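You operate a simulated robot arm through the tools that you are given. There is no shell and no other tool. Be economical: measure what you need, move in short steps, check, and stop when the job is done.

You are at the controls of a simulated two-armed robot. One attempt, no reset.

Task
Put one of the wax rings from the top of the collector cabinet on the white card there. Take the blue paper cone and put it on the top of the packing table. Put the sample cone on the pallet. Fetch the green tube and stand it on the top of the sample table. Pick up the purple tube with one hand, pass it to the other hand and put it on the top of the side table. Push the air drawer shut. Do these in any order. Set down upright: sample cone, green tube.
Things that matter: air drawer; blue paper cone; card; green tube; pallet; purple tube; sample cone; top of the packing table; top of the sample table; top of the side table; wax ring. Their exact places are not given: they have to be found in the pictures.

The check looks at the end state, three seconds after you hand in, the way a careful person would. Anything else that was tipped, shoved, dropped, spilled or broken makes it a failure.

Robot
Two 7-joint arms with two-finger parallel grippers on one trunk, on a base that drives. Base frame: it is fixed to the floor where the robot stands at the start and does not move with it; the origin is under the middle of the robot, x ahead of it, y to its left, z up; the surface under the hand at the start is at about z = 860. Units: mm, degrees, N and s.
The left shoulder is at the start at [-82, 119, 851], the right one opposite. With the tool pointing down near the work surface each hand reaches from about 120 to 580 mm from the robot's upright axis, wherever it stands, measured 20 degrees to its own side. Places, roughly: air drawer [2200, -2100, 100]; blue paper cone (7x7x17 cm) [-2200, -4100, 900]; card [500, 500, 750]; green tube (3x3x23 cm) [-900, -8300, 900]; pallet (95x20 cm) [220, -7160, 140]; purple tube (3x3x23 cm) [-1000, -8300, 900]; sample cone (11x11x17 cm) [-400, -6900, 1000]; top of the packing table [-100, -3300, 800]; top of the sample table [-2300, -6800, 900]; top of the side table [-2400, -4300, 800]; wax ring (4x4x2 cm) [500, 300, 900]; wax ring (4x4x4 cm) [600, 500, 900]. Payload 3.43 kg a hand.
The TCP of each hand is the grasp point between the finger pads, 30 mm short of the fingertips. In the tool frame z runs along the fingers and y along their closing line. Largest opening 94 mm; finger width 28, thickness 10; the body of the gripper, 50 by 96 mm, starts 55 mm behind the TCP.
Orientation is that of the tool frame in the base frame, as a unit quaternion [x, y, z, w]. With the fingers straight down and closing along the base's y, the tool's x points along the base's -x, its y along +y and its z along -z.

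Tools
- The arms move only by the tool apply_moves. It takes "left_targets", "right_targets" or both (then of equal length, played together; a hand with none holds still); each is a list of rows, each an object of numbers (a shift or turn left out is 0, a gripper value left out holds the last): "grip": the opening, from 0 (shut) to 1 (fully open); "x", "y", "z": the shift along the base's x, y, z in units of 20 mm (1.0 is 20 mm); "wx", "wy", "wz": the turn, a rotation vector about the base's x, y, z in units of 6 degrees (1.0 is 6 degrees). In form: [{"grip": .., "x": .., "y": .., "z": .., "wx": .., "wy": .., "wz": ..}, ...]. A call has 1 to 8 rows; each row shifts and turns the commanded pose from where the row before left it. A call with a number of a shift or a turn outside -1 to 1 is refused whole. A row lasts 0.2 s, in which the tool goes at most 50 mm and 8.6 degrees; a call with a longer step from one row to the next is refused whole, and so is a gripper value outside its range. Where a pose cannot be reached the arm comes as near as it can. A force on the tool above 40 N (or 10 N above the force at the start of the call, whichever is more), or a blocked arm, ends the call early, and 0.2 s more pass. Each finger travels about 153 mm/s and halts on what it meets, pressing with about 44 N; the grip force reading is that of the motor and also rises with nothing between the fingers. The clock runs only during rows and for 0.2 s after the last one: add rows that do not move to give the fingers time. It gives the time, the measured TCP pose, the force on the tool (base axes), the opening and the grip force at its end, in the units of the frame above (readings bear some noise), with the torque about the TCP (base axes, N m) and any sound that the robot's microphone picked up.
- Cameras (640 x 400 px; columns grow to the right, rows downward): "scene" is now at [18.3, 12.3, 1552.5]; the picture's right is [0.36, -0.93, 0.00], its down [-0.74, -0.29, -0.61] and it looks along [0.57, 0.22, -0.80] (base axes); focal length 251 px, centre (320, 200). "left" rides on the left gripper at [76, -14, -102] in its tool frame; the picture's right is [0.18, 0.98, 0.00], its down [-0.75, 0.14, -0.64] and it looks along [-0.63, 0.12, 0.77] (tool axes); focal length 243 px, centre (320, 200). "right" rides on the right gripper at [76, 14, -103] in its tool frame; the picture's right is [-0.18, 0.98, 0.00], its down [-0.75, -0.14, -0.64] and it looks along [-0.63, -0.12, 0.77] (tool axes); focal length 243 px, centre (320, 200).
- capture(camera): a new picture of that camera. No time passes.
- move_column(by): slides the trunk up (or, below 0, down) by that many mm; the arms and the scene camera ride with it, the base frame stays. It gives what a move gives, with no picture.
- drive_base(legs): drives the robot by 1 to 6 legs, each [ahead, left, turn to the left] in mm, mm and degrees, along the robot's own axes; the way and the turn of a leg run together, so that a leg with both is an arc; at most 1500 mm and 180 degrees a leg. The arms and the cameras ride along, it lands a little off, and it stops where it bumps. It gives what a move gives.
- turn_head(pan, tilt): turns the head with the scene camera to pan (to the left, within 143 degrees either way) and tilt (down, from -29 to 69), counted from straight ahead of the robot. It gives what a move gives.
- probe_pixels(camera, pixels): for up to 12 pixels [column, row] of the newest picture of that camera ("zoom" is the newest enlarged one), the place [x, y, z] in the base frame of the surface seen there, good to about 2 mm, but the place of the scene camera against the robot may be out by one fixed shift of up to 18 mm in any direction. No time passes.
- enlarge(camera, box): a new picture of the part [left, top, right, bottom] of that camera's present view, enlarged. No time passes.
- close_job(): hands the job in; it is judged then, once.

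Keep the steps short. Do not move on a guess: measure, check each grasp and each placing, and mend mistakes. In all there are 124 turns and 136 pictures (those below and enlarged ones count). Leave the grippers open and the arms clear of the work at the hand-in unless told otherwise, and finish with a single line.

The tools are called after "Call:" as name(argument=value, ...) on one line, values as JSON. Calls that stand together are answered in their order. apply_moves: Moves the arms, as the interface text tells. Its arguments: {"type":"object","properties":{"left_targets":{"type":"array"},"right_targets":{"type":"array"}},"required":[]} The other tools are called the same way: move_column (by) slides the trunk up or down; drive_base (legs) drives the base; turn_head (pan, tilt) turns the head that bears the scene camera; capture (camera) takes a picture; probe_pixels (camera, pixels) gives the place of the surface under pixels of a picture; enlarge (camera, box) takes an enlarged picture of a part of a camera's view; close_job () hands the job in.

At the start:

```text
time_s: 0.0
left_position: [292.5, 314.8, 1101.7]
left_ee_rot: [0.0, 1.0, 0.001, 0.001]
left_ft_force: [0.3, -0.5, 0.7]
left_torque: [-0.01, -0.01, 0.02]
left_gripper_width: 94.0
left_grip_force: 0.0
right_position: [297.6, 14.6, 1152.1]
right_ee_rot: [0.0, 1.0, 0.0, -0.001]
right_ft_force: [-0.8, 0.0, 0.6]
right_torque: [0.0, -0.02, -0.02]
right_gripper_width: 93.9
right_grip_force: 0.1
trunk travel left (down, up): [-275.0, 60.0]
robot x, y, heading: [-3.3, 0.4, -0.2]
head pan, tilt: [21.1, 52.7]
```

scene: 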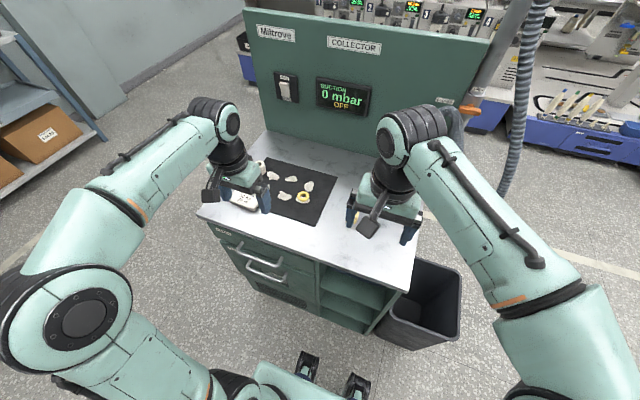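
right: 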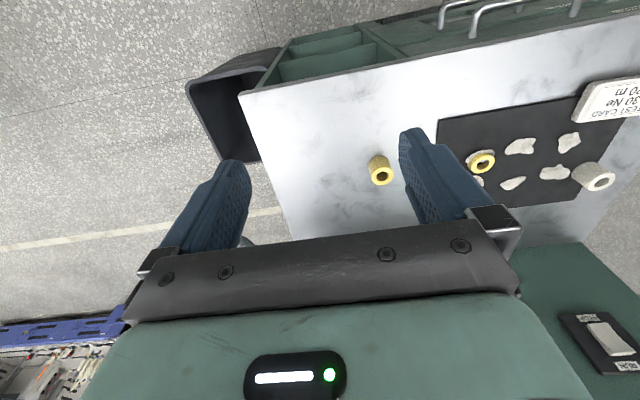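
left: 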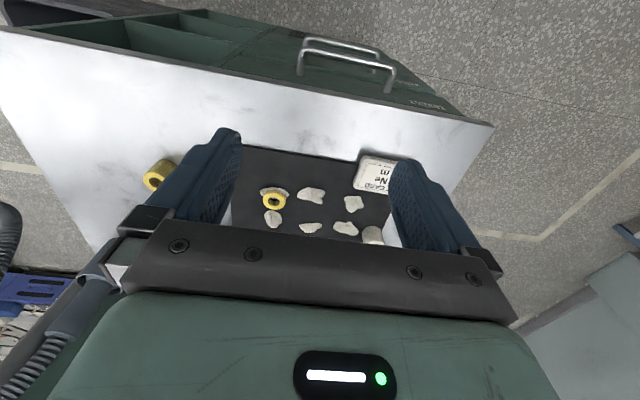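

I see a yellow ring standing alone on the worktop (right image 381,170), another on the black mat (480,162), and a white card (615,98). I'll measure these before moving.

Call:
probe_pixels(camera="right", pixels=[[381, 172], [378, 160], [385, 180], [480, 162], [487, 162], [474, 158], [612, 98], [595, 178], [600, 180], [590, 110], [340, 150], [520, 147]])

Call:
enlarge(camera="right", box=[340, 60, 640, 240])

Call:
enlarge(camera="left", box=[130, 120, 450, 280])

```text
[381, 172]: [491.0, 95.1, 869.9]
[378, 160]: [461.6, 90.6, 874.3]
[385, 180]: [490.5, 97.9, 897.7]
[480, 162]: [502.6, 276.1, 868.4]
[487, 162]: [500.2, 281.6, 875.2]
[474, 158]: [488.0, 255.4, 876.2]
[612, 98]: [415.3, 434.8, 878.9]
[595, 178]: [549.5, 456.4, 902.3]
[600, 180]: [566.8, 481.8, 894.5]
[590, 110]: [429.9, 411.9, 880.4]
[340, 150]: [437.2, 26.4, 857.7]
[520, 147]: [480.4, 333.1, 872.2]
```

```text
2.13 times, centred on (490, 150) of right
```

zoom: 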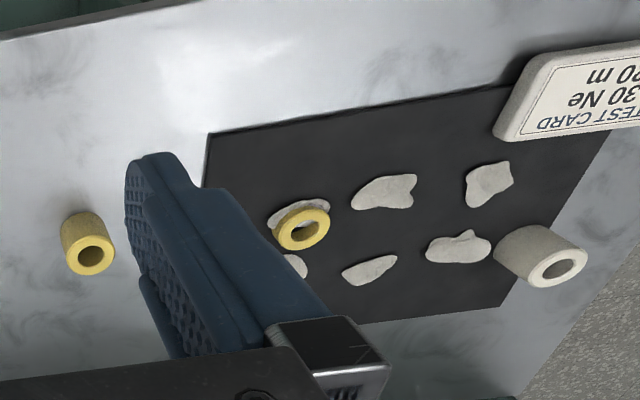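

```text
2.00 times, centred on (290, 200) of left
```

zoom: 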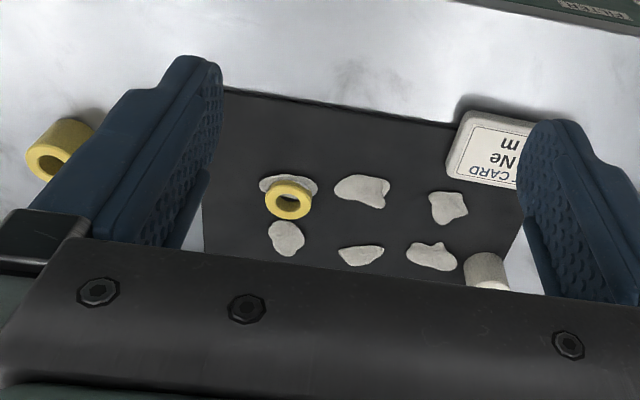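

Call:
enlarge(camera="scene", box=[190, 130, 430, 280])

```text
2.67 times, centred on (310, 205) of scene
```

zoom: 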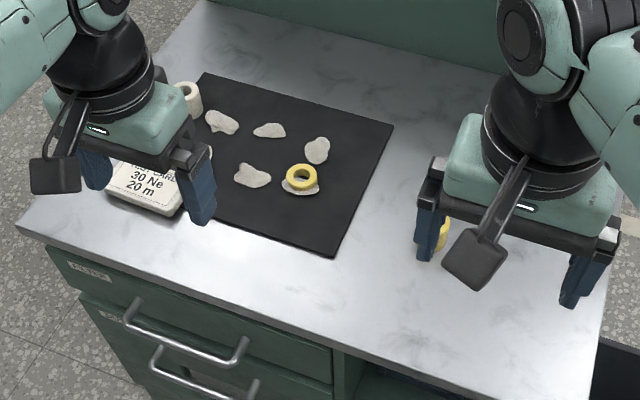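

Call:
probe_pixels(camera="zoom", pixels=[[301, 168], [288, 172], [315, 176], [301, 188], [287, 188], [316, 190], [300, 230], [140, 185], [165, 200], [125, 190], [190, 98], [340, 348]])

Call:
probe_pixels(camera="scene", pixels=[[308, 358], [357, 378], [265, 290], [350, 330], [240, 372]])

```text
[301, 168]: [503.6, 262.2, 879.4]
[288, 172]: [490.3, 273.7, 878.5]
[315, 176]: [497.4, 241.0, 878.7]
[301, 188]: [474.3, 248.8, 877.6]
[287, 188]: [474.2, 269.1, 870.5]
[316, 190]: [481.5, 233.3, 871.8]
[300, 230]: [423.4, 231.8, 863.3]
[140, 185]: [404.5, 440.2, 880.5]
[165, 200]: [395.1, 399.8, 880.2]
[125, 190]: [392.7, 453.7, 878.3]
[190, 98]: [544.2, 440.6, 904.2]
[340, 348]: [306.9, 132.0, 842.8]
```

```text
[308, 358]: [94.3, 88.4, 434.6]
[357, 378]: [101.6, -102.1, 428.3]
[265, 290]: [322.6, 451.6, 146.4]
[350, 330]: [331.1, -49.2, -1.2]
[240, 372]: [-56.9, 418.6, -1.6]
```

The ring on the mat is near (500, 277), and its top is at about z 879. The card is near (405, 435). I'll bring the left hand over the ring for a closer look.

Call:
apply_moves(left_targets=[{"x": 1, "y": -0.3}, {"x": 1, "y": -0.3}, {"x": 1, "y": -0.3, "z": -1}, {"x": 1, "y": -0.3, "z": -1}, {"x": 1, "y": -0.3, "z": -1}, {"x": 1, "y": -0.3, "z": -1}])

Call:
capture(camera="left")

```text
time_s: 1.4
left_position: [411.1, 279.8, 1021.0]
left_ee_rot: [0.0, 1.0, -0.001, -0.001]
left_ft_force: [0.5, -0.3, 0.3]
left_torque: [0.0, -0.01, -0.02]
left_gripper_width: 94.1
left_grip_force: 0.0
right_position: [297.7, 14.0, 1151.8]
right_ee_rot: [-0.001, 1.0, 0.0, 0.0]
right_ft_force: [0.0, -0.7, -0.1]
right_torque: [-0.03, 0.01, 0.01]
right_gripper_width: 93.8
right_grip_force: 0.1
trunk travel left (down, up): [-275.0, 60.0]
robot x, y, heading: [1.1, -1.4, -0.1]
head pan, tilt: [21.1, 52.7]
```

```text
129 pictures are left
```

left: 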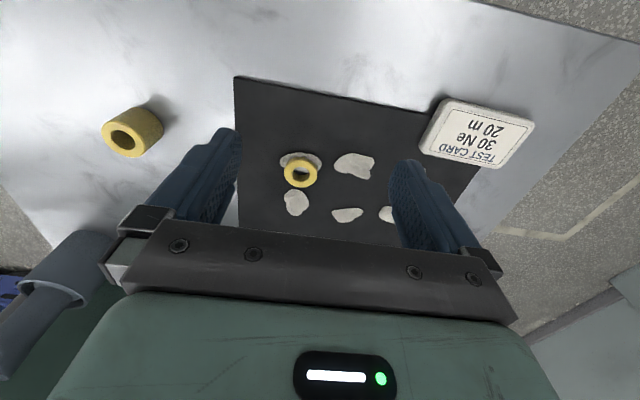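

Call:
enlarge(camera="left", box=[240, 90, 560, 240])

Call:
probe_pixels(camera="left", pixels=[[299, 162], [300, 184], [287, 173], [314, 173], [318, 158], [355, 164], [296, 203], [435, 122], [526, 126], [450, 103], [490, 162], [480, 132]])

```text
2.00 times, centred on (400, 165) of left
```

zoom: 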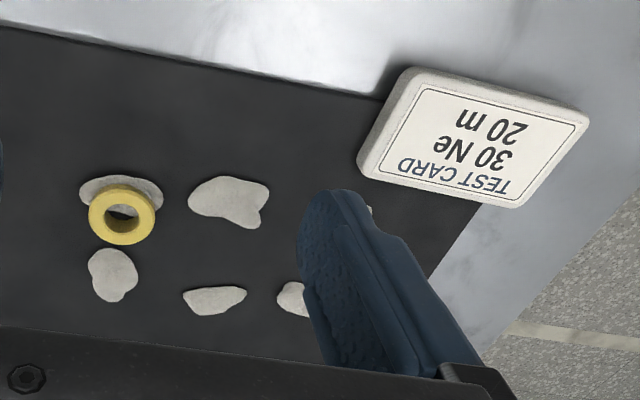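

```text
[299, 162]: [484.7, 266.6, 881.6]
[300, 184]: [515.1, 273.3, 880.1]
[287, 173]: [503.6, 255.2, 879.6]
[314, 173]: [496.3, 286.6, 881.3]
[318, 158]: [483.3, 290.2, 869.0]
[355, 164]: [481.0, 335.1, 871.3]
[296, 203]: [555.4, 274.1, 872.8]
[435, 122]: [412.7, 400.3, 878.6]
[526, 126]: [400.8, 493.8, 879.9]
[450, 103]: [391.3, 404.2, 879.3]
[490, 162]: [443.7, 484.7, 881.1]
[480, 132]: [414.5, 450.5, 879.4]
```

Ring centre is (500, 271) with its top at 881, and it leans on a grey chip whose top is at about 870. I'll grip only the top 8 mm so the chips aren't touched, moving above it first.

Call:
apply_moves(left_targets=[{"x": 0.9, "y": -0.1, "grip": 0.65}, {"x": 0.9, "y": -0.1, "z": -0.5}, {"x": 0.9, "y": -0.1, "z": -0.9}, {"x": 0.9, "y": -0.1, "z": -0.9}, {"x": 0.85, "y": -0.05, "z": -0.9}, {"z": -0.7}, {"z": -0.6}])

Call:
capture(camera="left")

```text
time_s: 3.0
left_position: [502.5, 269.9, 931.8]
left_ee_rot: [0.0, 1.0, 0.0, 0.0]
left_ft_force: [-0.3, 0.5, 0.0]
left_torque: [-0.03, -0.01, -0.01]
left_gripper_width: 61.0
left_grip_force: 0.1
right_position: [297.2, 14.4, 1151.3]
right_ee_rot: [0.0, 1.0, 0.0, -0.001]
right_ft_force: [0.4, 0.1, -0.6]
right_torque: [-0.01, 0.02, -0.01]
right_gripper_width: 94.1
right_grip_force: 0.1
trunk travel left (down, up): [-275.0, 60.0]
robot x, y, heading: [-2.7, 5.2, 0.2]
head pan, tilt: [21.1, 52.7]
```

```text
127 pictures are left
```

left: 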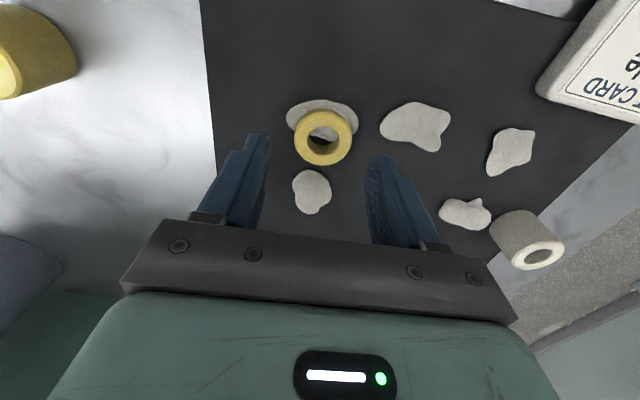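

Call:
probe_pixels(camera="left", pixels=[[324, 113], [322, 160], [299, 136], [352, 134], [349, 112], [340, 128], [312, 190], [280, 180], [300, 110]])

```text
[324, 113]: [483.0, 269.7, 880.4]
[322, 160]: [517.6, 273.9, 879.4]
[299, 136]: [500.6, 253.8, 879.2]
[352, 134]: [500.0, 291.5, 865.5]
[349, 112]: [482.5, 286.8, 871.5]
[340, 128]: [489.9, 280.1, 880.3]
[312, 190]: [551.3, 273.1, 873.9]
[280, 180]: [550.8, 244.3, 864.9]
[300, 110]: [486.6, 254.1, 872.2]
```

Ring centre confirmed at (500, 271), top 880. Going down to TCP z 904 and closing.

Call:
apply_moves(left_targets=[{"z": -0.7}, {"z": -0.7}, {}, {"grip": 0.2}, {"grip": 0.2}, {"grip": 0.2}])

Call:
capture(camera="left")

```text
time_s: 4.4
left_position: [501.8, 270.1, 903.1]
left_ee_rot: [0.001, 1.0, 0.0, 0.0]
left_ft_force: [-0.3, -0.5, -0.4]
left_torque: [0.0, -0.02, 0.01]
left_gripper_width: 38.2
left_grip_force: 43.5
right_position: [297.2, 13.7, 1152.0]
right_ee_rot: [0.0, 1.0, 0.001, 0.001]
right_ft_force: [0.6, -0.2, 0.2]
right_torque: [0.0, -0.04, -0.01]
right_gripper_width: 93.9
right_grip_force: 0.1
trunk travel left (down, up): [-275.0, 60.0]
robot x, y, heading: [2.6, 1.0, -0.2]
head pan, tilt: [21.1, 52.7]
```

```text
126 pictures are left
```

left: 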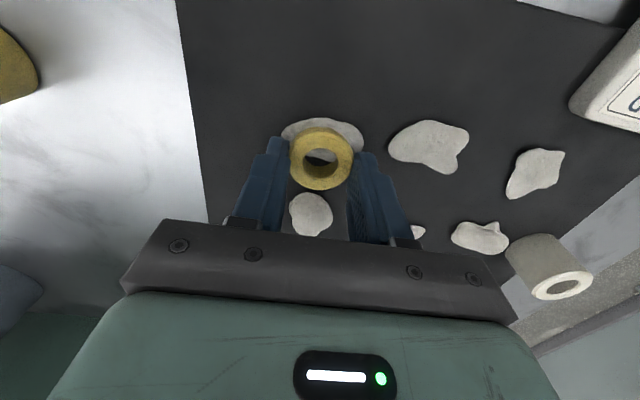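

Gripped at 38 mm. Lifting 60 mm and carrying it to above the card's centre, about (416, 448).

Call:
apply_moves(left_targets=[{"z": 1}, {"z": 1}, {"z": 1}, {"x": -0.6, "y": 1}, {"x": -0.6, "y": 1}, {"x": -0.6, "y": 1}, {"x": -0.5, "y": 1}, {"x": -0.5, "y": 1}])

Call:
apply_moves(left_targets=[{"x": -0.5, "y": 1}, {"x": -0.5, "y": 1}, {"x": -0.4, "y": 1}, {"y": 0.9}, {}])

Call:
capture(camera="left")

```text
time_s: 6.2
left_position: [447.3, 369.8, 963.2]
left_ee_rot: [0.0, 1.0, 0.0, 0.0]
left_ft_force: [-0.5, 0.3, -0.2]
left_torque: [0.01, -0.03, 0.02]
left_gripper_width: 37.9
left_grip_force: 44.2
right_position: [297.3, 13.8, 1151.8]
right_ee_rot: [0.001, 1.0, 0.001, 0.0]
right_ft_force: [-0.3, 0.9, 0.5]
right_torque: [0.0, -0.02, 0.02]
right_gripper_width: 93.9
right_grip_force: 0.1
trunk travel left (down, up): [-275.0, 60.0]
robot x, y, heading: [-2.0, -1.2, 0.1]
head pan, tilt: [21.1, 52.7]
```

```text
time_s: 7.4
left_position: [417.4, 448.6, 963.7]
left_ee_rot: [0.0, 1.0, 0.0, 0.0]
left_ft_force: [-0.5, 0.5, 0.1]
left_torque: [-0.02, -0.02, 0.0]
left_gripper_width: 38.1
left_grip_force: 43.2
right_position: [297.5, 13.0, 1151.7]
right_ee_rot: [0.0, 1.0, 0.001, 0.001]
right_ft_force: [0.7, 0.4, 0.5]
right_torque: [-0.02, 0.02, 0.02]
right_gripper_width: 94.2
right_grip_force: 0.0
trunk travel left (down, up): [-275.0, 60.0]
robot x, y, heading: [-1.0, -3.5, 0.0]
head pan, tilt: [21.1, 52.7]
```

```text
125 pictures are left
```

left: 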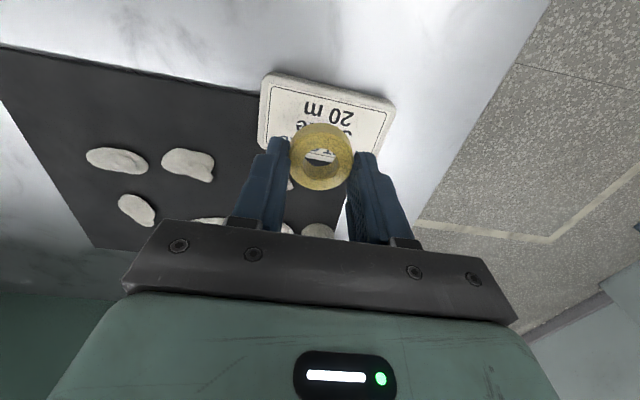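

The ring is over the card. Lowering to about z 921, then in small steps.

Call:
apply_moves(left_targets=[{"z": -0.7}, {"z": -0.7}, {"z": -0.6}, {"z": -0.1}, {"z": -0.1}, {}])

Call:
capture(camera="left")

```text
time_s: 8.8
left_position: [417.3, 448.1, 920.4]
left_ee_rot: [0.0, 1.0, -0.001, 0.0]
left_ft_force: [0.4, 0.2, -0.5]
left_torque: [0.0, 0.03, 0.01]
left_gripper_width: 38.3
left_grip_force: 43.5
right_position: [297.8, 13.5, 1151.8]
right_ee_rot: [0.001, 1.0, 0.001, 0.0]
right_ft_force: [0.2, -0.3, 0.5]
right_torque: [-0.04, 0.02, -0.05]
right_gripper_width: 93.8
right_grip_force: 0.1
trunk travel left (down, up): [-275.0, 60.0]
robot x, y, heading: [3.9, -1.9, 0.0]
head pan, tilt: [21.1, 52.7]
```

```text
124 pictures are left
```

left: 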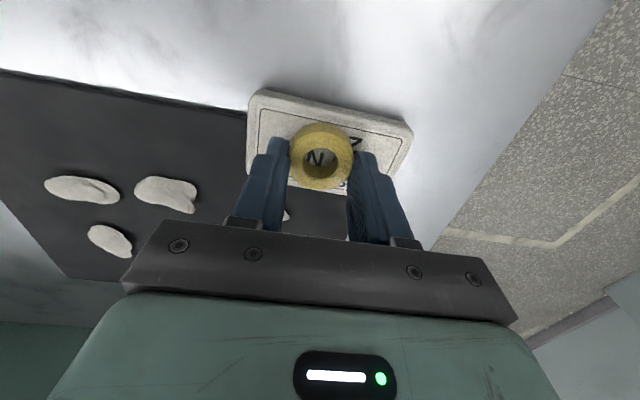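

Call:
apply_moves(left_targets=[{"z": -0.1}, {"z": -0.1}, {}])

```text
time_s: 9.6
left_position: [417.6, 447.1, 917.0]
left_ee_rot: [0.0, 1.0, 0.0, 0.002]
left_ft_force: [0.3, 0.3, 9.7]
left_torque: [0.06, -0.01, 0.03]
left_gripper_width: 37.9
left_grip_force: 44.2
right_position: [297.1, 13.7, 1152.8]
right_ee_rot: [0.0, 1.0, 0.0, 0.001]
right_ft_force: [0.1, 0.0, -0.4]
right_torque: [0.0, 0.04, -0.02]
right_gripper_width: 93.8
right_grip_force: 0.1
trunk travel left (down, up): [-275.0, 60.0]
robot x, y, heading: [3.8, 3.7, 0.1]
head pan, tilt: [21.1, 52.7]
```

Contact: 9.7 N upward. I'll release by opening and lifting off.

Call:
apply_moves(left_targets=[{"grip": 0.6}, {"grip": 0.6}, {"z": 0.5}, {"z": 1}, {"z": 1}, {"z": 1}, {"z": 1}, {"z": 1}])

Call:
capture(camera="left")

Call:
capture(camera="scene")

```text
time_s: 11.4
left_position: [416.9, 448.9, 1026.2]
left_ee_rot: [-0.001, 1.0, 0.0, -0.001]
left_ft_force: [0.5, -0.2, -0.3]
left_torque: [0.02, 0.0, -0.01]
left_gripper_width: 56.2
left_grip_force: 0.1
right_position: [297.1, 14.6, 1151.9]
right_ee_rot: [-0.001, 1.0, 0.0, 0.0]
right_ft_force: [-0.1, 0.2, -0.4]
right_torque: [0.01, 0.03, 0.01]
right_gripper_width: 93.7
right_grip_force: 0.0
trunk travel left (down, up): [-275.0, 60.0]
robot x, y, heading: [-0.2, 2.9, 0.1]
head pan, tilt: [21.1, 52.7]
```

```text
123 pictures are left
```

left: 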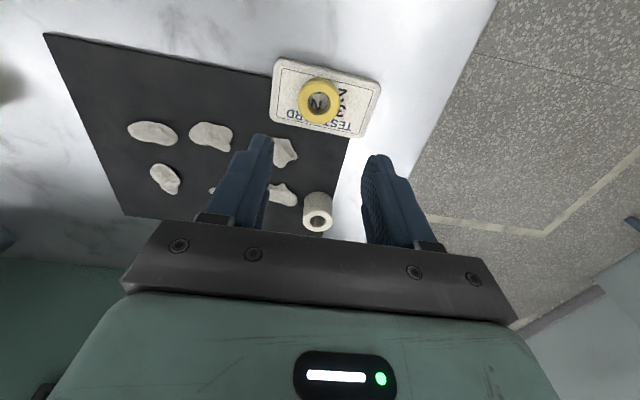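

```text
122 pictures are left
```

scene: 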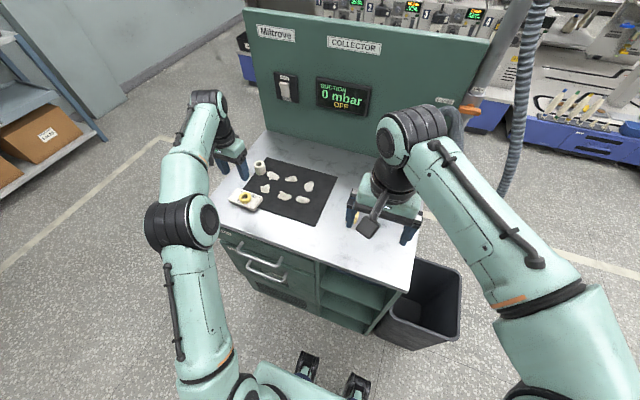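

The ring sits on the card. Now I'll tuck the left hand, back away from the cabinet, and look around towards the drawer on the right.

Call:
apply_moves(left_targets=[{"z": 1, "x": -1, "y": -1}, {"z": 1, "x": -1, "y": -1}, {"z": 1, "x": -1, "y": -1}, {"z": 1, "x": -1, "y": -1}, {"x": -1, "y": -1}, {"x": -1, "y": -1}, {"x": -0.5, "y": -1, "grip": 1}])

Call:
drive_base(legs=[[-500, 0, 0]])

Call:
turn_head(pan=-60, tilt=25)

Call:
capture(camera="scene")

```text
time_s: 13.0
left_position: [285.1, 306.9, 1105.0]
left_ee_rot: [0.0, 1.0, 0.0, 0.0]
left_ft_force: [-0.1, 0.2, 0.6]
left_torque: [-0.01, -0.02, -0.02]
left_gripper_width: 94.0
left_grip_force: 0.1
right_position: [297.3, 14.5, 1152.6]
right_ee_rot: [0.0, 1.0, 0.0, 0.0]
right_ft_force: [-0.1, 0.0, 0.8]
right_torque: [0.04, 0.02, 0.0]
right_gripper_width: 94.3
right_grip_force: 0.0
trunk travel left (down, up): [-275.0, 60.0]
robot x, y, heading: [3.1, 0.5, 0.1]
head pan, tilt: [21.1, 52.7]
```

```text
time_s: 15.9
left_position: [-212.7, 308.5, 1105.5]
left_ee_rot: [-0.001, 1.0, 0.0, 0.0]
left_ft_force: [-0.1, 0.1, -0.6]
left_torque: [0.03, 0.01, 0.02]
left_gripper_width: 94.1
left_grip_force: 0.1
right_position: [-201.6, 13.5, 1152.3]
right_ee_rot: [-0.002, 1.0, 0.0, 0.0]
right_ft_force: [0.5, -0.1, -0.3]
right_torque: [-0.02, 0.0, 0.0]
right_gripper_width: 94.2
right_grip_force: 0.0
trunk travel left (down, up): [-275.0, 60.0]
robot x, y, heading: [-498.4, 1.4, 0.2]
head pan, tilt: [21.1, 52.7]
```

```text
time_s: 17.5
left_position: [-211.2, 307.1, 1105.1]
left_ee_rot: [-0.002, 1.0, 0.0, 0.0]
left_ft_force: [-0.6, 0.5, -0.4]
left_torque: [0.01, 0.02, 0.01]
left_gripper_width: 94.1
left_grip_force: 0.0
right_position: [-201.1, 14.4, 1151.6]
right_ee_rot: [-0.002, 1.0, 0.0, 0.0]
right_ft_force: [0.4, -0.9, 0.7]
right_torque: [0.0, -0.01, 0.01]
right_gripper_width: 94.2
right_grip_force: 0.1
trunk travel left (down, up): [-275.0, 60.0]
robot x, y, heading: [-497.1, -0.1, 0.2]
head pan, tilt: [-60.0, 25.0]
```

```text
121 pictures are left
```

scene: 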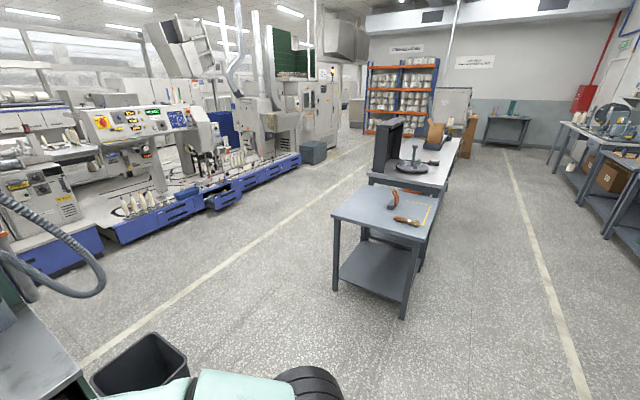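

Call:
enlarge(camera="scene", box=[100, 140, 320, 260])

Call:
enlarge(camera="scene", box=[300, 60, 640, 320])

Call:
probe_pixels(camera="scene", pixels=[[222, 200], [190, 210], [235, 190], [390, 210], [335, 290], [400, 312], [440, 165], [510, 145], [590, 140], [455, 180], [480, 290], [370, 172]])

```text
2.91 times, centred on (210, 200) of scene
```

zoom: 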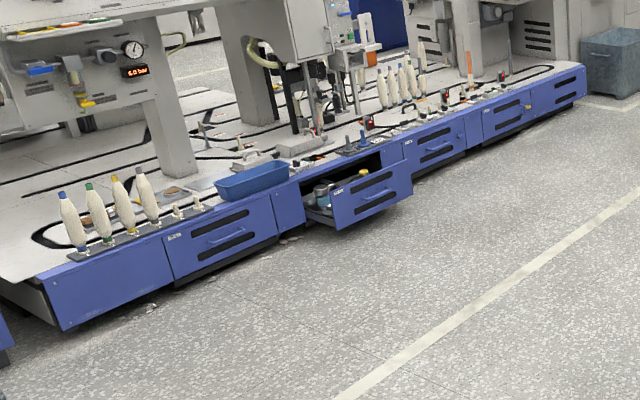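

```text
1.54 times, centred on (470, 190) of scene
```

zoom: 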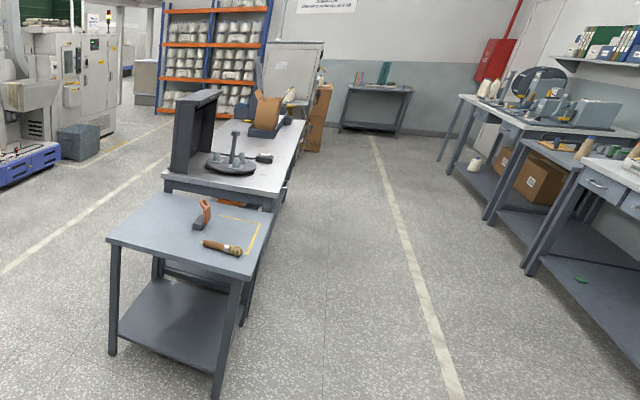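

```text
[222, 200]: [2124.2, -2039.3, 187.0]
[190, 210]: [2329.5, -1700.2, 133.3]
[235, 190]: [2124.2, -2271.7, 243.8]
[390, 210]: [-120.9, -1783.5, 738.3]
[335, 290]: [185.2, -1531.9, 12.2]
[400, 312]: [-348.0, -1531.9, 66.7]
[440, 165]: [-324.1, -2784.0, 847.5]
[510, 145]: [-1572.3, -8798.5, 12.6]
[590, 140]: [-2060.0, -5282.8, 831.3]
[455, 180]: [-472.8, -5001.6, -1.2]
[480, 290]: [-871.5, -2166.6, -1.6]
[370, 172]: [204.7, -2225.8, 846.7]
```

Call:
probe_pixels(camera="scene", pixels=[[185, 358], [130, 335], [95, 290], [60, 240], [40, 265], [105, 255], [120, 240], [303, 160], [90, 380], [215, 222], [140, 250], [312, 155]])

```text
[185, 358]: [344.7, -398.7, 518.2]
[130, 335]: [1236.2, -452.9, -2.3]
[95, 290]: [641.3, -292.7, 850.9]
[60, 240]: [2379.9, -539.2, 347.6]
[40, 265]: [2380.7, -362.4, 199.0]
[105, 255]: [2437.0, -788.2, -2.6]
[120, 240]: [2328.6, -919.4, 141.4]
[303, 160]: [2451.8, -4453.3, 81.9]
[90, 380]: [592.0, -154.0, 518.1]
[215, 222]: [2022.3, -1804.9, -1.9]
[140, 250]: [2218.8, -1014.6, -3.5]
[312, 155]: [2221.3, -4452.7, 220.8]
```

The drawer front is at x≈2124, y −2270 to −1960, pulled out about 200 mm. The way is clear along y≈−965, then down the aisle, so I'll drive there and look.

Call:
drive_base(legs=[[0, -965, 0], [1500, 0, 0], [450, 0, 0], [0, -1100, 0]])

Call:
turn_head(pan=0, tilt=55)

Call:
capture(camera="scene")

```text
time_s: 45.1
left_position: [1754.9, -1695.0, 1104.6]
left_ee_rot: [-0.009, 1.0, 0.0, 0.0]
left_ft_force: [0.3, -0.5, -0.4]
left_torque: [0.02, -0.03, 0.0]
left_gripper_width: 93.8
left_grip_force: 0.2
right_position: [1769.9, -1988.8, 1152.1]
right_ee_rot: [-0.009, 1.0, 0.0, 0.0]
right_ft_force: [0.5, 0.1, -0.6]
right_torque: [0.0, -0.02, -0.02]
right_gripper_width: 94.0
right_grip_force: 0.2
trunk travel left (down, up): [-275.0, 60.0]
robot x, y, heading: [1476.6, -2004.1, 0.9]
head pan, tilt: [-60.0, 25.0]
```

```text
time_s: 46.4
left_position: [1753.8, -1694.9, 1106.2]
left_ee_rot: [-0.009, 1.0, 0.0, 0.0]
left_ft_force: [0.1, 0.0, 0.4]
left_torque: [0.02, 0.0, 0.01]
left_gripper_width: 94.1
left_grip_force: 0.0
right_position: [1770.3, -1988.0, 1151.9]
right_ee_rot: [-0.009, 1.0, 0.0, 0.0]
right_ft_force: [-0.5, 1.0, 0.1]
right_torque: [-0.01, -0.01, 0.02]
right_gripper_width: 94.0
right_grip_force: 0.0
trunk travel left (down, up): [-275.0, 60.0]
robot x, y, heading: [1474.3, -2004.5, 0.7]
head pan, tilt: [0.0, 55.0]
```

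```text
118 pictures are left
```

scene: 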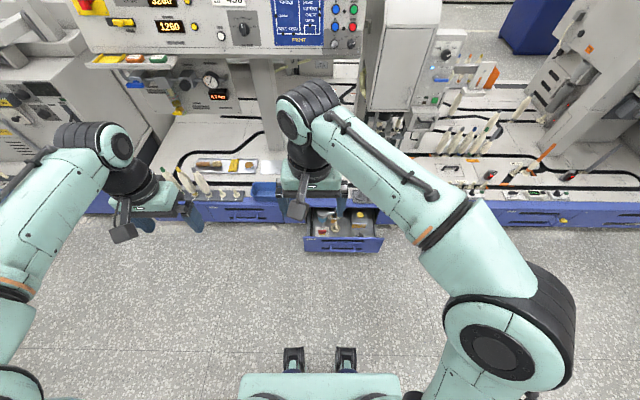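

Call:
enlarge(camera="scene", box=[240, 150, 440, 270])

Call:
probe_pixels(camera="scene", pixels=[[306, 237], [381, 238], [345, 238], [345, 245], [308, 250], [375, 251], [345, 262], [300, 212], [395, 215], [270, 210], [265, 190], [460, 215]])

```text
3.20 times, centred on (340, 210) of scene
```

zoom: 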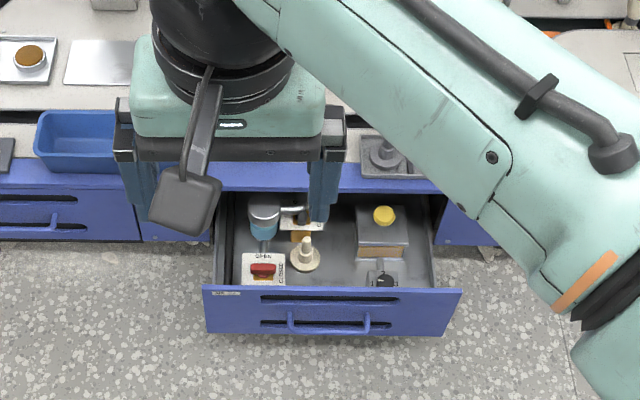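

```text
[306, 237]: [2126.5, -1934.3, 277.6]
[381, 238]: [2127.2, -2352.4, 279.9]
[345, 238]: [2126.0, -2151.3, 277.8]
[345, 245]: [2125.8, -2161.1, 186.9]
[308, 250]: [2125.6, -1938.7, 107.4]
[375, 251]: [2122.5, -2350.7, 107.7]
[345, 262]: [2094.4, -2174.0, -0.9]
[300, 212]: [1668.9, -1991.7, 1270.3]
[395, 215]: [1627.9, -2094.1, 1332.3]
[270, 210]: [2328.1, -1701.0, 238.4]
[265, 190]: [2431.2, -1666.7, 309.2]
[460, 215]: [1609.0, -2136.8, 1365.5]
```

The drawer front is x 2126, y −1935…−2352, z 107…279, and should go to x≈2328 to be flush. I'll lower the trunk and drive a bit nearer, then bring the right hand down with shut fingers tilted forward to push the rim at about z 250.

Call:
move_column(by=-270)

Call:
drive_base(legs=[[215, 0, 0]])

Call:
apply_moves(right_targets=[{"grip": 0, "z": -1, "wy": -1, "y": -0.5}, {"z": -1, "wy": -1, "y": -0.5}, {"z": -1, "wy": -1, "y": -0.5}, {"z": -1, "wy": -1, "y": -0.5}, {"z": -1, "wy": -1, "y": -0.5}, {"z": -1, "wy": -1, "y": -0.5}, {"z": -1, "wy": -1, "y": -0.5}, {"z": -1, "wy": -1, "y": -0.5}])

Call:
apply_moves(right_targets=[{"z": -1, "wy": -1, "y": -0.5}, {"z": -1, "wy": -1, "y": -0.5}, {"z": -1, "y": -0.5}, {"z": -1, "y": -0.5}, {"z": -1, "y": -0.5}, {"z": -1, "y": -0.5}, {"z": -1, "y": -0.5}, {"z": -1, "y": -0.5}])

```text
time_s: 49.1
left_position: [1754.0, -1694.6, 835.3]
left_ee_rot: [-0.009, 1.0, -0.001, 0.0]
left_ft_force: [-0.5, 0.6, -0.1]
left_torque: [-0.02, 0.0, 0.01]
left_gripper_width: 94.0
left_grip_force: 0.0
right_position: [1770.9, -1986.9, 881.6]
right_ee_rot: [-0.009, 1.0, 0.0, 0.0]
right_ft_force: [0.1, 0.6, 0.2]
right_torque: [0.03, 0.03, 0.01]
right_gripper_width: 94.1
right_grip_force: 0.1
trunk travel left (down, up): [-5.0, 330.0]
robot x, y, heading: [1468.9, -2006.1, 1.3]
head pan, tilt: [0.0, 55.0]
```

```text
time_s: 50.8
left_position: [1970.2, -1691.5, 835.8]
left_ee_rot: [-0.007, 1.0, -0.001, 0.0]
left_ft_force: [0.9, -0.1, 0.2]
left_torque: [0.0, 0.02, 0.0]
left_gripper_width: 94.1
left_grip_force: 0.1
right_position: [1984.7, -1985.8, 881.5]
right_ee_rot: [-0.007, 1.0, 0.001, -0.001]
right_ft_force: [-0.1, 1.0, 0.4]
right_torque: [-0.03, 0.0, -0.02]
right_gripper_width: 94.0
right_grip_force: 0.0
trunk travel left (down, up): [-5.0, 330.0]
robot x, y, heading: [1686.7, -2000.2, 0.8]
head pan, tilt: [0.0, 55.0]
```

```text
time_s: 52.6
left_position: [1971.0, -1692.3, 835.1]
left_ee_rot: [-0.007, 1.0, 0.0, 0.001]
left_ft_force: [0.2, 0.6, 0.2]
left_torque: [-0.04, 0.03, 0.01]
left_gripper_width: 94.0
left_grip_force: 0.0
right_position: [1985.2, -2065.3, 720.8]
right_ee_rot: [-0.006, 0.913, -0.003, 0.407]
right_ft_force: [-0.3, 0.1, 0.5]
right_torque: [0.0, 0.04, 0.01]
right_gripper_width: 0.0
right_grip_force: 32.4
trunk travel left (down, up): [-5.0, 330.0]
robot x, y, heading: [1687.5, -1999.2, 0.6]
head pan, tilt: [0.0, 55.0]
```

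```text
time_s: 54.4
left_position: [1970.4, -1692.4, 835.2]
left_ee_rot: [-0.007, 1.0, 0.0, 0.0]
left_ft_force: [0.0, -0.2, -0.6]
left_torque: [-0.03, -0.01, -0.04]
left_gripper_width: 93.9
left_grip_force: 0.0
right_position: [2042.6, -2116.2, 577.4]
right_ee_rot: [-0.007, 0.866, -0.003, 0.5]
right_ft_force: [0.6, 0.1, -0.6]
right_torque: [-0.01, -0.02, 0.04]
right_gripper_width: 0.0
right_grip_force: 33.5
right hand out of reach, approached as far as the arm can: row 1, 2, 3, 4, 5, 6
trunk travel left (down, up): [-5.0, 330.0]
robot x, y, heading: [1686.0, -2003.8, 1.0]
head pan, tilt: [0.0, 55.0]
```

The hand was too close to the body with that tilt. I'll move it forward while going down and see how it tracks.

Call:
apply_moves(right_targets=[{"z": -1, "x": 1}, {"z": -1, "x": 1}, {"z": -1, "x": 1}, {"z": -1}, {"z": -1}, {"z": -1}, {"z": -1}, {"z": -1}])

Call:
capture(camera="scene")

```text
time_s: 56.2
left_position: [1970.7, -1692.4, 833.9]
left_ee_rot: [-0.008, 1.0, -0.001, 0.0]
left_ft_force: [-0.6, -0.1, 0.0]
left_torque: [-0.01, -0.02, -0.03]
left_gripper_width: 94.1
left_grip_force: 0.0
right_position: [2101.8, -2116.8, 518.1]
right_ee_rot: [-0.006, 0.866, -0.005, 0.499]
right_ft_force: [-0.4, 0.5, -0.7]
right_torque: [-0.02, -0.02, 0.01]
right_gripper_width: 0.3
right_grip_force: 33.1
right hand out of reach, approached as far as the arm can: row 4, 5, 6, 7, 8
trunk travel left (down, up): [-5.0, 330.0]
robot x, y, heading: [1690.1, -2001.6, 0.6]
head pan, tilt: [0.0, 55.0]
```

```text
116 pictures are left
```

scene: 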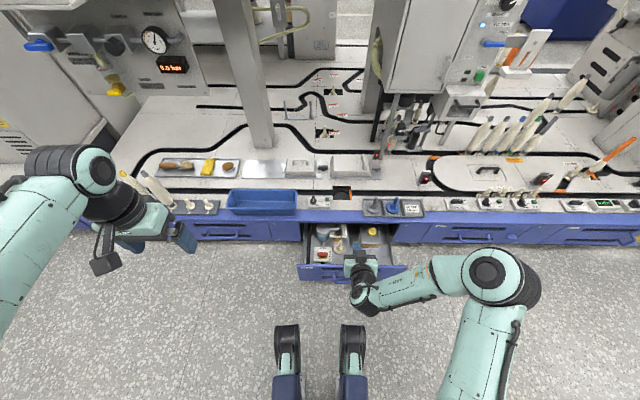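

The wrist limits a 60° tilt at this height. I'll bring the fingers back to about 18° tilt, pull back to x≈2060, then descend.

Call:
apply_moves(right_targets=[{"wy": 1, "x": -0.3}, {"wy": 1, "x": -0.3}, {"wy": 1, "x": -0.3}, {"wy": 1, "x": -0.3}, {"wy": 1, "x": -0.3}, {"wy": 1, "x": -0.3}, {"wy": 1, "x": -0.3}])

Call:
apply_moves(right_targets=[{"z": -1}, {"z": -1}, {"z": -1}, {"z": -1}, {"z": -1}, {"z": -1}])

```text
time_s: 57.8
left_position: [1970.4, -1691.0, 835.7]
left_ee_rot: [-0.007, 1.0, 0.0, -0.001]
left_ft_force: [0.2, 0.5, -1.1]
left_torque: [0.0, 0.01, -0.02]
left_gripper_width: 94.0
left_grip_force: 0.0
right_position: [2059.7, -2118.1, 518.6]
right_ee_rot: [-0.008, 0.988, -0.001, 0.155]
right_ft_force: [-0.6, -0.2, 0.6]
right_torque: [-0.01, -0.01, 0.01]
right_gripper_width: 0.0
right_grip_force: 33.0
trunk travel left (down, up): [-5.0, 330.0]
robot x, y, heading: [1691.2, -2000.9, 0.4]
head pan, tilt: [0.0, 55.0]
```

```text
time_s: 59.2
left_position: [1970.0, -1692.9, 836.1]
left_ee_rot: [-0.007, 1.0, -0.001, 0.0]
left_ft_force: [-0.3, 1.1, 0.2]
left_torque: [-0.01, -0.02, -0.03]
left_gripper_width: 93.9
left_grip_force: 0.0
right_position: [2059.8, -2118.9, 399.4]
right_ee_rot: [-0.007, 0.988, -0.002, 0.157]
right_ft_force: [-0.2, -0.3, -0.5]
right_torque: [0.03, -0.01, 0.0]
right_gripper_width: 0.0
right_grip_force: 33.1
trunk travel left (down, up): [-5.0, 330.0]
robot x, y, heading: [1690.8, -2007.3, 0.7]
head pan, tilt: [0.0, 55.0]
```

Call:
apply_moves(right_targets=[{"z": -1, "y": -0.3}, {"z": -1, "y": -0.3}, {"z": -1, "y": -0.3}, {"z": -1, "y": -0.3}, {"z": -1}, {"z": -1}, {"z": -0.7}])

Call:
capture(camera="scene")

Call:
capture(camera="right")

```text
time_s: 60.8
left_position: [1970.4, -1691.9, 835.9]
left_ee_rot: [-0.007, 1.0, 0.0, 0.0]
left_ft_force: [-0.3, -0.8, -0.7]
left_torque: [0.0, 0.02, 0.0]
left_gripper_width: 94.0
left_grip_force: 0.1
right_position: [2058.8, -2142.2, 264.3]
right_ee_rot: [-0.007, 0.988, -0.001, 0.157]
right_ft_force: [0.4, -0.5, 0.6]
right_torque: [0.03, -0.01, 0.0]
right_gripper_width: 0.2
right_grip_force: 32.8
trunk travel left (down, up): [-5.0, 330.0]
robot x, y, heading: [1688.7, -2001.4, 1.0]
head pan, tilt: [0.0, 55.0]
```

```text
115 pictures are left
```

scene: 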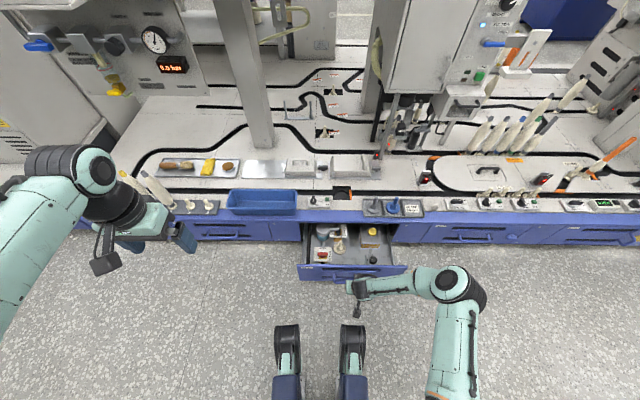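

```text
114 pictures are left
```

right: 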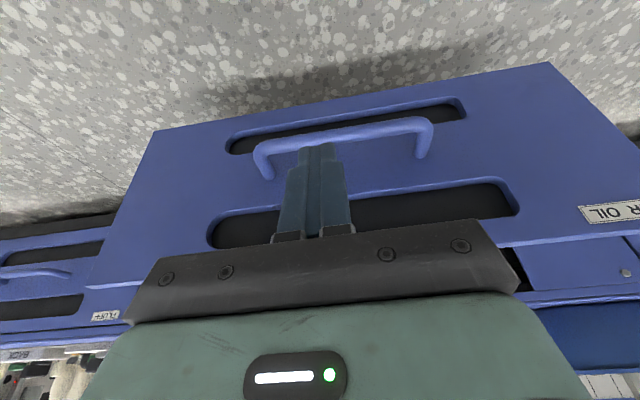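

Call:
probe_pixels(camera="right", pixels=[[345, 130], [345, 170], [400, 185], [400, 210], [400, 228], [240, 215], [505, 190], [545, 215], [420, 120]])

Call:
enlarge(camera="right", box=[440, 150, 640, 270])

```text
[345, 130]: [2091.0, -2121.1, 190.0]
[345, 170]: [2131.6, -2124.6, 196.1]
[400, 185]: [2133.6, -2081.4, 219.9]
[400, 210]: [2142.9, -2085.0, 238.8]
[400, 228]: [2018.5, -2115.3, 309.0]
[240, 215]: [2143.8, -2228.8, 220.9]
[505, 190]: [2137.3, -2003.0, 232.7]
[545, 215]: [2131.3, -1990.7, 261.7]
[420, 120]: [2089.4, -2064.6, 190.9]
```

```text
3.20 times, centred on (540, 210) of right
```

zoom: 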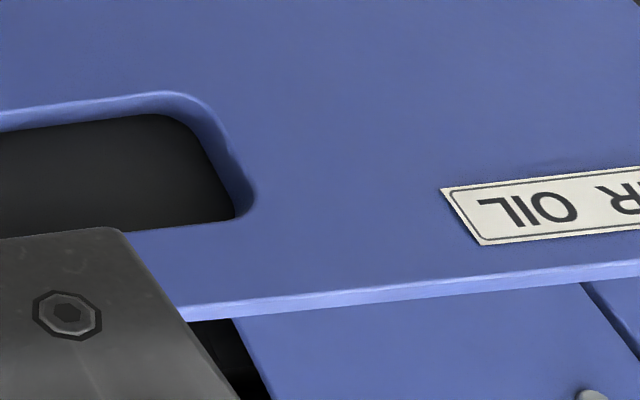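

The slot is only a 10 mm recess with a solid back, so the tips can push there. The drawer needs about 200 mm of travel, so I'll push slowly in +x.

Call:
apply_moves(right_targets=[{"x": 1}, {"x": 1}, {"x": 0.5}, {"x": 0.5}, {"x": 0.5}, {"x": 0.5}, {"x": 0.5}, {"x": 0.5}])

Call:
apply_moves(right_targets=[{"x": 0.5}, {"x": 0.5}, {"x": 0.5}, {"x": 0.5}, {"x": 0.5}, {"x": 0.5}, {"x": 0.5}, {"x": 0.5}])

Call:
capture(camera="scene")

```text
time_s: 62.6
left_position: [1971.6, -1691.6, 836.4]
left_ee_rot: [-0.007, 1.0, -0.001, 0.0]
left_ft_force: [0.2, 0.3, -0.1]
left_torque: [-0.02, 0.01, -0.02]
left_gripper_width: 93.6
left_grip_force: 0.1
right_position: [2160.6, -2142.4, 265.4]
right_ee_rot: [-0.007, 0.987, -0.001, 0.158]
right_ft_force: [0.1, -0.3, 0.1]
right_torque: [0.0, 0.02, -0.03]
right_gripper_width: 0.2
right_grip_force: 32.8
trunk travel left (down, up): [-5.0, 330.0]
robot x, y, heading: [1689.3, -2003.3, 0.7]
head pan, tilt: [0.0, 55.0]
```

```text
time_s: 64.4
left_position: [1970.5, -1691.6, 835.3]
left_ee_rot: [-0.007, 1.0, 0.0, 0.0]
left_ft_force: [0.2, -0.5, 0.0]
left_torque: [-0.01, -0.01, -0.02]
left_gripper_width: 93.9
left_grip_force: 0.0
right_position: [2240.5, -2141.6, 265.5]
right_ee_rot: [-0.007, 0.988, -0.001, 0.157]
right_ft_force: [-0.1, 0.8, -0.4]
right_torque: [0.01, 0.01, 0.01]
right_gripper_width: 0.1
right_grip_force: 32.7
trunk travel left (down, up): [-5.0, 330.0]
robot x, y, heading: [1689.2, -2002.1, 0.7]
head pan, tilt: [0.0, 55.0]
```

```text
112 pictures are left
```

scene: 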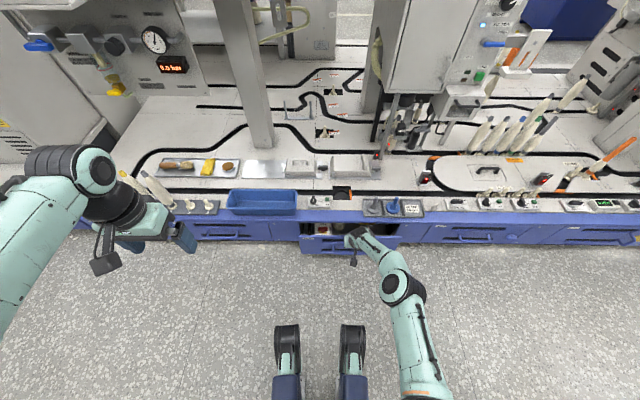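

The drawer is moving. About 80 mm is left.

Call:
apply_moves(right_targets=[{"x": 0.5}, {"x": 0.5}, {"x": 0.5}, {"x": 0.5}, {"x": 0.5}, {"x": 0.5}, {"x": 0.5}, {"x": 0.3}])

Call:
capture(camera="scene")

Call:
probe_pixels(camera="scene", pixels=[[310, 238], [385, 234], [285, 232], [415, 230], [312, 230], [290, 225]])

```text
time_s: 66.2
left_position: [1971.4, -1692.2, 836.0]
left_ee_rot: [-0.006, 1.0, 0.0, -0.001]
left_ft_force: [-0.3, 0.6, -0.5]
left_torque: [-0.01, 0.01, 0.0]
left_gripper_width: 93.9
left_grip_force: 0.1
right_position: [2256.3, -2143.7, 264.3]
right_ee_rot: [-0.007, 0.988, -0.002, 0.156]
right_ft_force: [-0.7, 0.0, -0.6]
right_torque: [0.0, 0.02, 0.05]
right_gripper_width: 0.0
right_grip_force: 33.2
right hand out of reach, approached as far as the arm can: row 2, 3, 4, 5, 6, 7, 8
trunk travel left (down, up): [-5.0, 330.0]
robot x, y, heading: [1690.0, -2005.8, 0.7]
head pan, tilt: [0.0, 55.0]
```

```text
111 pictures are left
```

scene: 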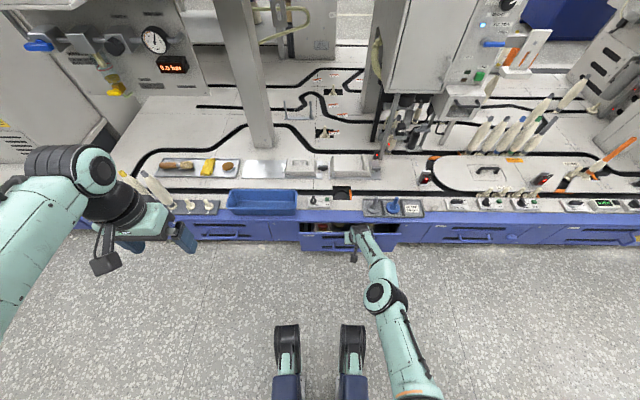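

```text
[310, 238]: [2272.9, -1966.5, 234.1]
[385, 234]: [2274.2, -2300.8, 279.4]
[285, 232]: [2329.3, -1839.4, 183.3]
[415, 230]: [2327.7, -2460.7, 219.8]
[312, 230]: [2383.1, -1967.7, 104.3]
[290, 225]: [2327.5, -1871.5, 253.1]
```

The arm is at full reach, with 55 mm left. I'll drive the base ahead 45 mm with the hand held still.

Call:
drive_base(legs=[[45, 0, 0]])

Call:
capture(camera="scene")

Call:
probe_pixels(camera="scene", pixels=[[310, 235], [385, 232], [310, 245], [285, 232], [415, 230], [312, 228], [290, 225]])

```text
time_s: 67.1
left_position: [2015.2, -1691.3, 835.9]
left_ee_rot: [-0.006, 1.0, 0.0, 0.001]
left_ft_force: [0.0, -0.3, 1.0]
left_torque: [-0.03, 0.04, 0.04]
left_gripper_width: 94.1
left_grip_force: 0.0
right_position: [2301.8, -2142.8, 264.7]
right_ee_rot: [-0.008, 0.988, -0.001, 0.156]
right_ft_force: [-0.9, -0.3, 0.2]
right_torque: [0.01, 0.01, 0.01]
right_gripper_width: 0.0
right_grip_force: 32.7
trunk travel left (down, up): [-5.0, 330.0]
robot x, y, heading: [1737.8, -2003.3, 1.0]
head pan, tilt: [0.0, 55.0]
```

```text
110 pictures are left
```

scene: 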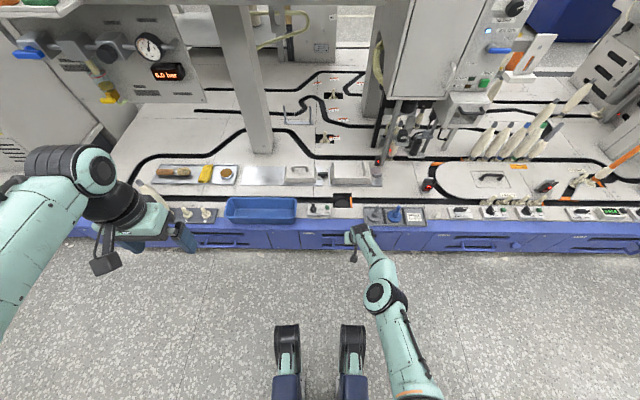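

```text
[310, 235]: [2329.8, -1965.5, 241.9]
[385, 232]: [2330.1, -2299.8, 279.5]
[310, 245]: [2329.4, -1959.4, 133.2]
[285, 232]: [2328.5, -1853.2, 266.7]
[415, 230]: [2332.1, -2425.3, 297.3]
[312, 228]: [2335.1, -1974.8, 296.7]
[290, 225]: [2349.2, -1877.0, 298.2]
```

The drawer face (2329.8) is flush with its neighbour (2328.5), so it's shut. Backing off, raising the trunk and tucking the right hand.

Call:
drive_base(legs=[[-500, 0, 0]])

Call:
move_column(by=270)

Call:
apply_moves(right_targets=[{"z": 1, "x": -1, "wy": 0.5}, {"z": 1, "x": -1, "wy": 0.5}, {"z": 1, "x": -1, "wy": 0.5}, {"z": 1, "x": -1, "wy": 0.5}, {"z": 1, "x": -1, "wy": 0.5}, {"z": 1, "x": -1, "wy": 0.5}, {"z": 1, "x": -1}, {"z": 1, "x": -1}])

Call:
apply_moves(right_targets=[{"z": 1, "x": -1}, {"z": 1, "x": -1}, {"z": 1}, {"z": 1}, {"z": 1}, {"z": 1}, {"z": 1}, {"z": 1}])

Call:
apply_moves(right_targets=[{"z": 1}, {"z": 1}, {"z": 1}, {"z": 1}, {"z": 1}, {"z": 1}, {"z": 1}, {"z": 1, "grip": 1}])

Call:
turn_head(pan=-75, tilt=25)

Call:
capture(camera="scene")

```text
time_s: 70.0
left_position: [1517.9, -1698.8, 836.9]
left_ee_rot: [-0.01, 1.0, 0.001, 0.0]
left_ft_force: [1.2, 0.5, 0.5]
left_torque: [0.0, 0.02, -0.01]
left_gripper_width: 94.0
left_grip_force: 0.1
right_position: [1806.2, -2148.6, 265.4]
right_ee_rot: [-0.01, 0.988, -0.001, 0.156]
right_ft_force: [0.1, -0.6, -0.2]
right_torque: [-0.02, -0.01, 0.0]
right_gripper_width: 0.0
right_grip_force: 33.2
trunk travel left (down, up): [-5.0, 330.0]
robot x, y, heading: [1235.6, -2011.3, 1.1]
head pan, tilt: [0.0, 55.0]
```

```text
time_s: 72.8
left_position: [1517.3, -1697.9, 1105.5]
left_ee_rot: [-0.01, 1.0, -0.001, 0.0]
left_ft_force: [-0.6, -0.1, 0.7]
left_torque: [-0.03, -0.01, 0.02]
left_gripper_width: 94.1
left_grip_force: 0.0
right_position: [1804.4, -2149.0, 534.7]
right_ee_rot: [-0.01, 0.988, 0.0, 0.157]
right_ft_force: [0.1, 0.3, 0.2]
right_torque: [0.04, 0.0, 0.0]
right_gripper_width: 0.0
right_grip_force: 32.9
trunk travel left (down, up): [-275.0, 60.0]
robot x, y, heading: [1235.6, -2011.9, 1.0]
head pan, tilt: [0.0, 55.0]
```

```text
time_s: 74.6
left_position: [1517.3, -1697.9, 1104.7]
left_ee_rot: [-0.01, 1.0, 0.0, 0.0]
left_ft_force: [0.4, -0.2, -0.6]
left_torque: [0.0, 0.0, -0.04]
left_gripper_width: 94.1
left_grip_force: 0.1
right_position: [1644.7, -2149.1, 694.9]
right_ee_rot: [-0.011, 1.0, 0.001, 0.0]
right_ft_force: [-1.0, -0.3, 0.5]
right_torque: [0.03, -0.03, 0.0]
right_gripper_width: 0.0
right_grip_force: 33.0
trunk travel left (down, up): [-275.0, 60.0]
robot x, y, heading: [1241.5, -2011.6, 1.3]
head pan, tilt: [0.0, 55.0]
```

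```text
time_s: 76.4
left_position: [1518.8, -1698.7, 1106.3]
left_ee_rot: [-0.009, 1.0, 0.0, 0.0]
left_ft_force: [0.7, -0.1, 0.3]
left_torque: [0.0, 0.0, 0.02]
left_gripper_width: 93.9
left_grip_force: 0.2
right_position: [1603.4, -2147.3, 855.2]
right_ee_rot: [-0.01, 1.0, 0.001, 0.002]
right_ft_force: [-0.5, -0.4, 1.1]
right_torque: [-0.01, -0.04, -0.01]
right_gripper_width: 0.1
right_grip_force: 33.0
trunk travel left (down, up): [-275.0, 60.0]
robot x, y, heading: [1241.3, -2010.2, 1.2]
head pan, tilt: [0.0, 55.0]
```

```text
time_s: 78.2
left_position: [1517.3, -1698.3, 1105.2]
left_ee_rot: [-0.01, 1.0, 0.0, 0.0]
left_ft_force: [-0.2, -0.6, 0.3]
left_torque: [0.01, -0.07, 0.04]
left_gripper_width: 93.8
left_grip_force: 0.0
right_position: [1605.2, -2146.4, 1014.2]
right_ee_rot: [-0.01, 1.0, 0.002, 0.001]
right_ft_force: [0.5, 1.2, 0.4]
right_torque: [0.02, -0.02, -0.01]
right_gripper_width: 94.0
right_grip_force: 0.1
trunk travel left (down, up): [-275.0, 60.0]
robot x, y, heading: [1242.0, -2013.8, 1.1]
head pan, tilt: [0.0, 55.0]
```

```text
time_s: 79.6
left_position: [1518.4, -1698.3, 1105.3]
left_ee_rot: [-0.01, 1.0, 0.001, 0.0]
left_ft_force: [-0.2, -0.5, -0.2]
left_torque: [-0.01, 0.02, -0.02]
left_gripper_width: 94.1
left_grip_force: 0.2
right_position: [1606.3, -2147.5, 1014.3]
right_ee_rot: [-0.01, 1.0, 0.001, 0.0]
right_ft_force: [0.5, -0.5, 0.3]
right_torque: [0.01, -0.03, -0.02]
right_gripper_width: 94.1
right_grip_force: 0.1
trunk travel left (down, up): [-275.0, 60.0]
robot x, y, heading: [1237.1, -2009.3, 0.9]
head pan, tilt: [-75.0, 25.0]
```

```text
109 pictures are left
```

scene: 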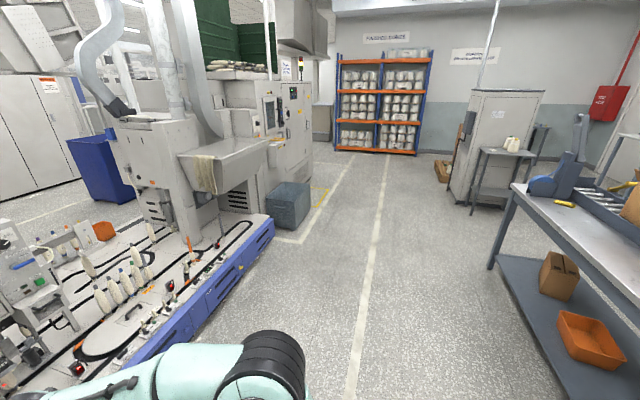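

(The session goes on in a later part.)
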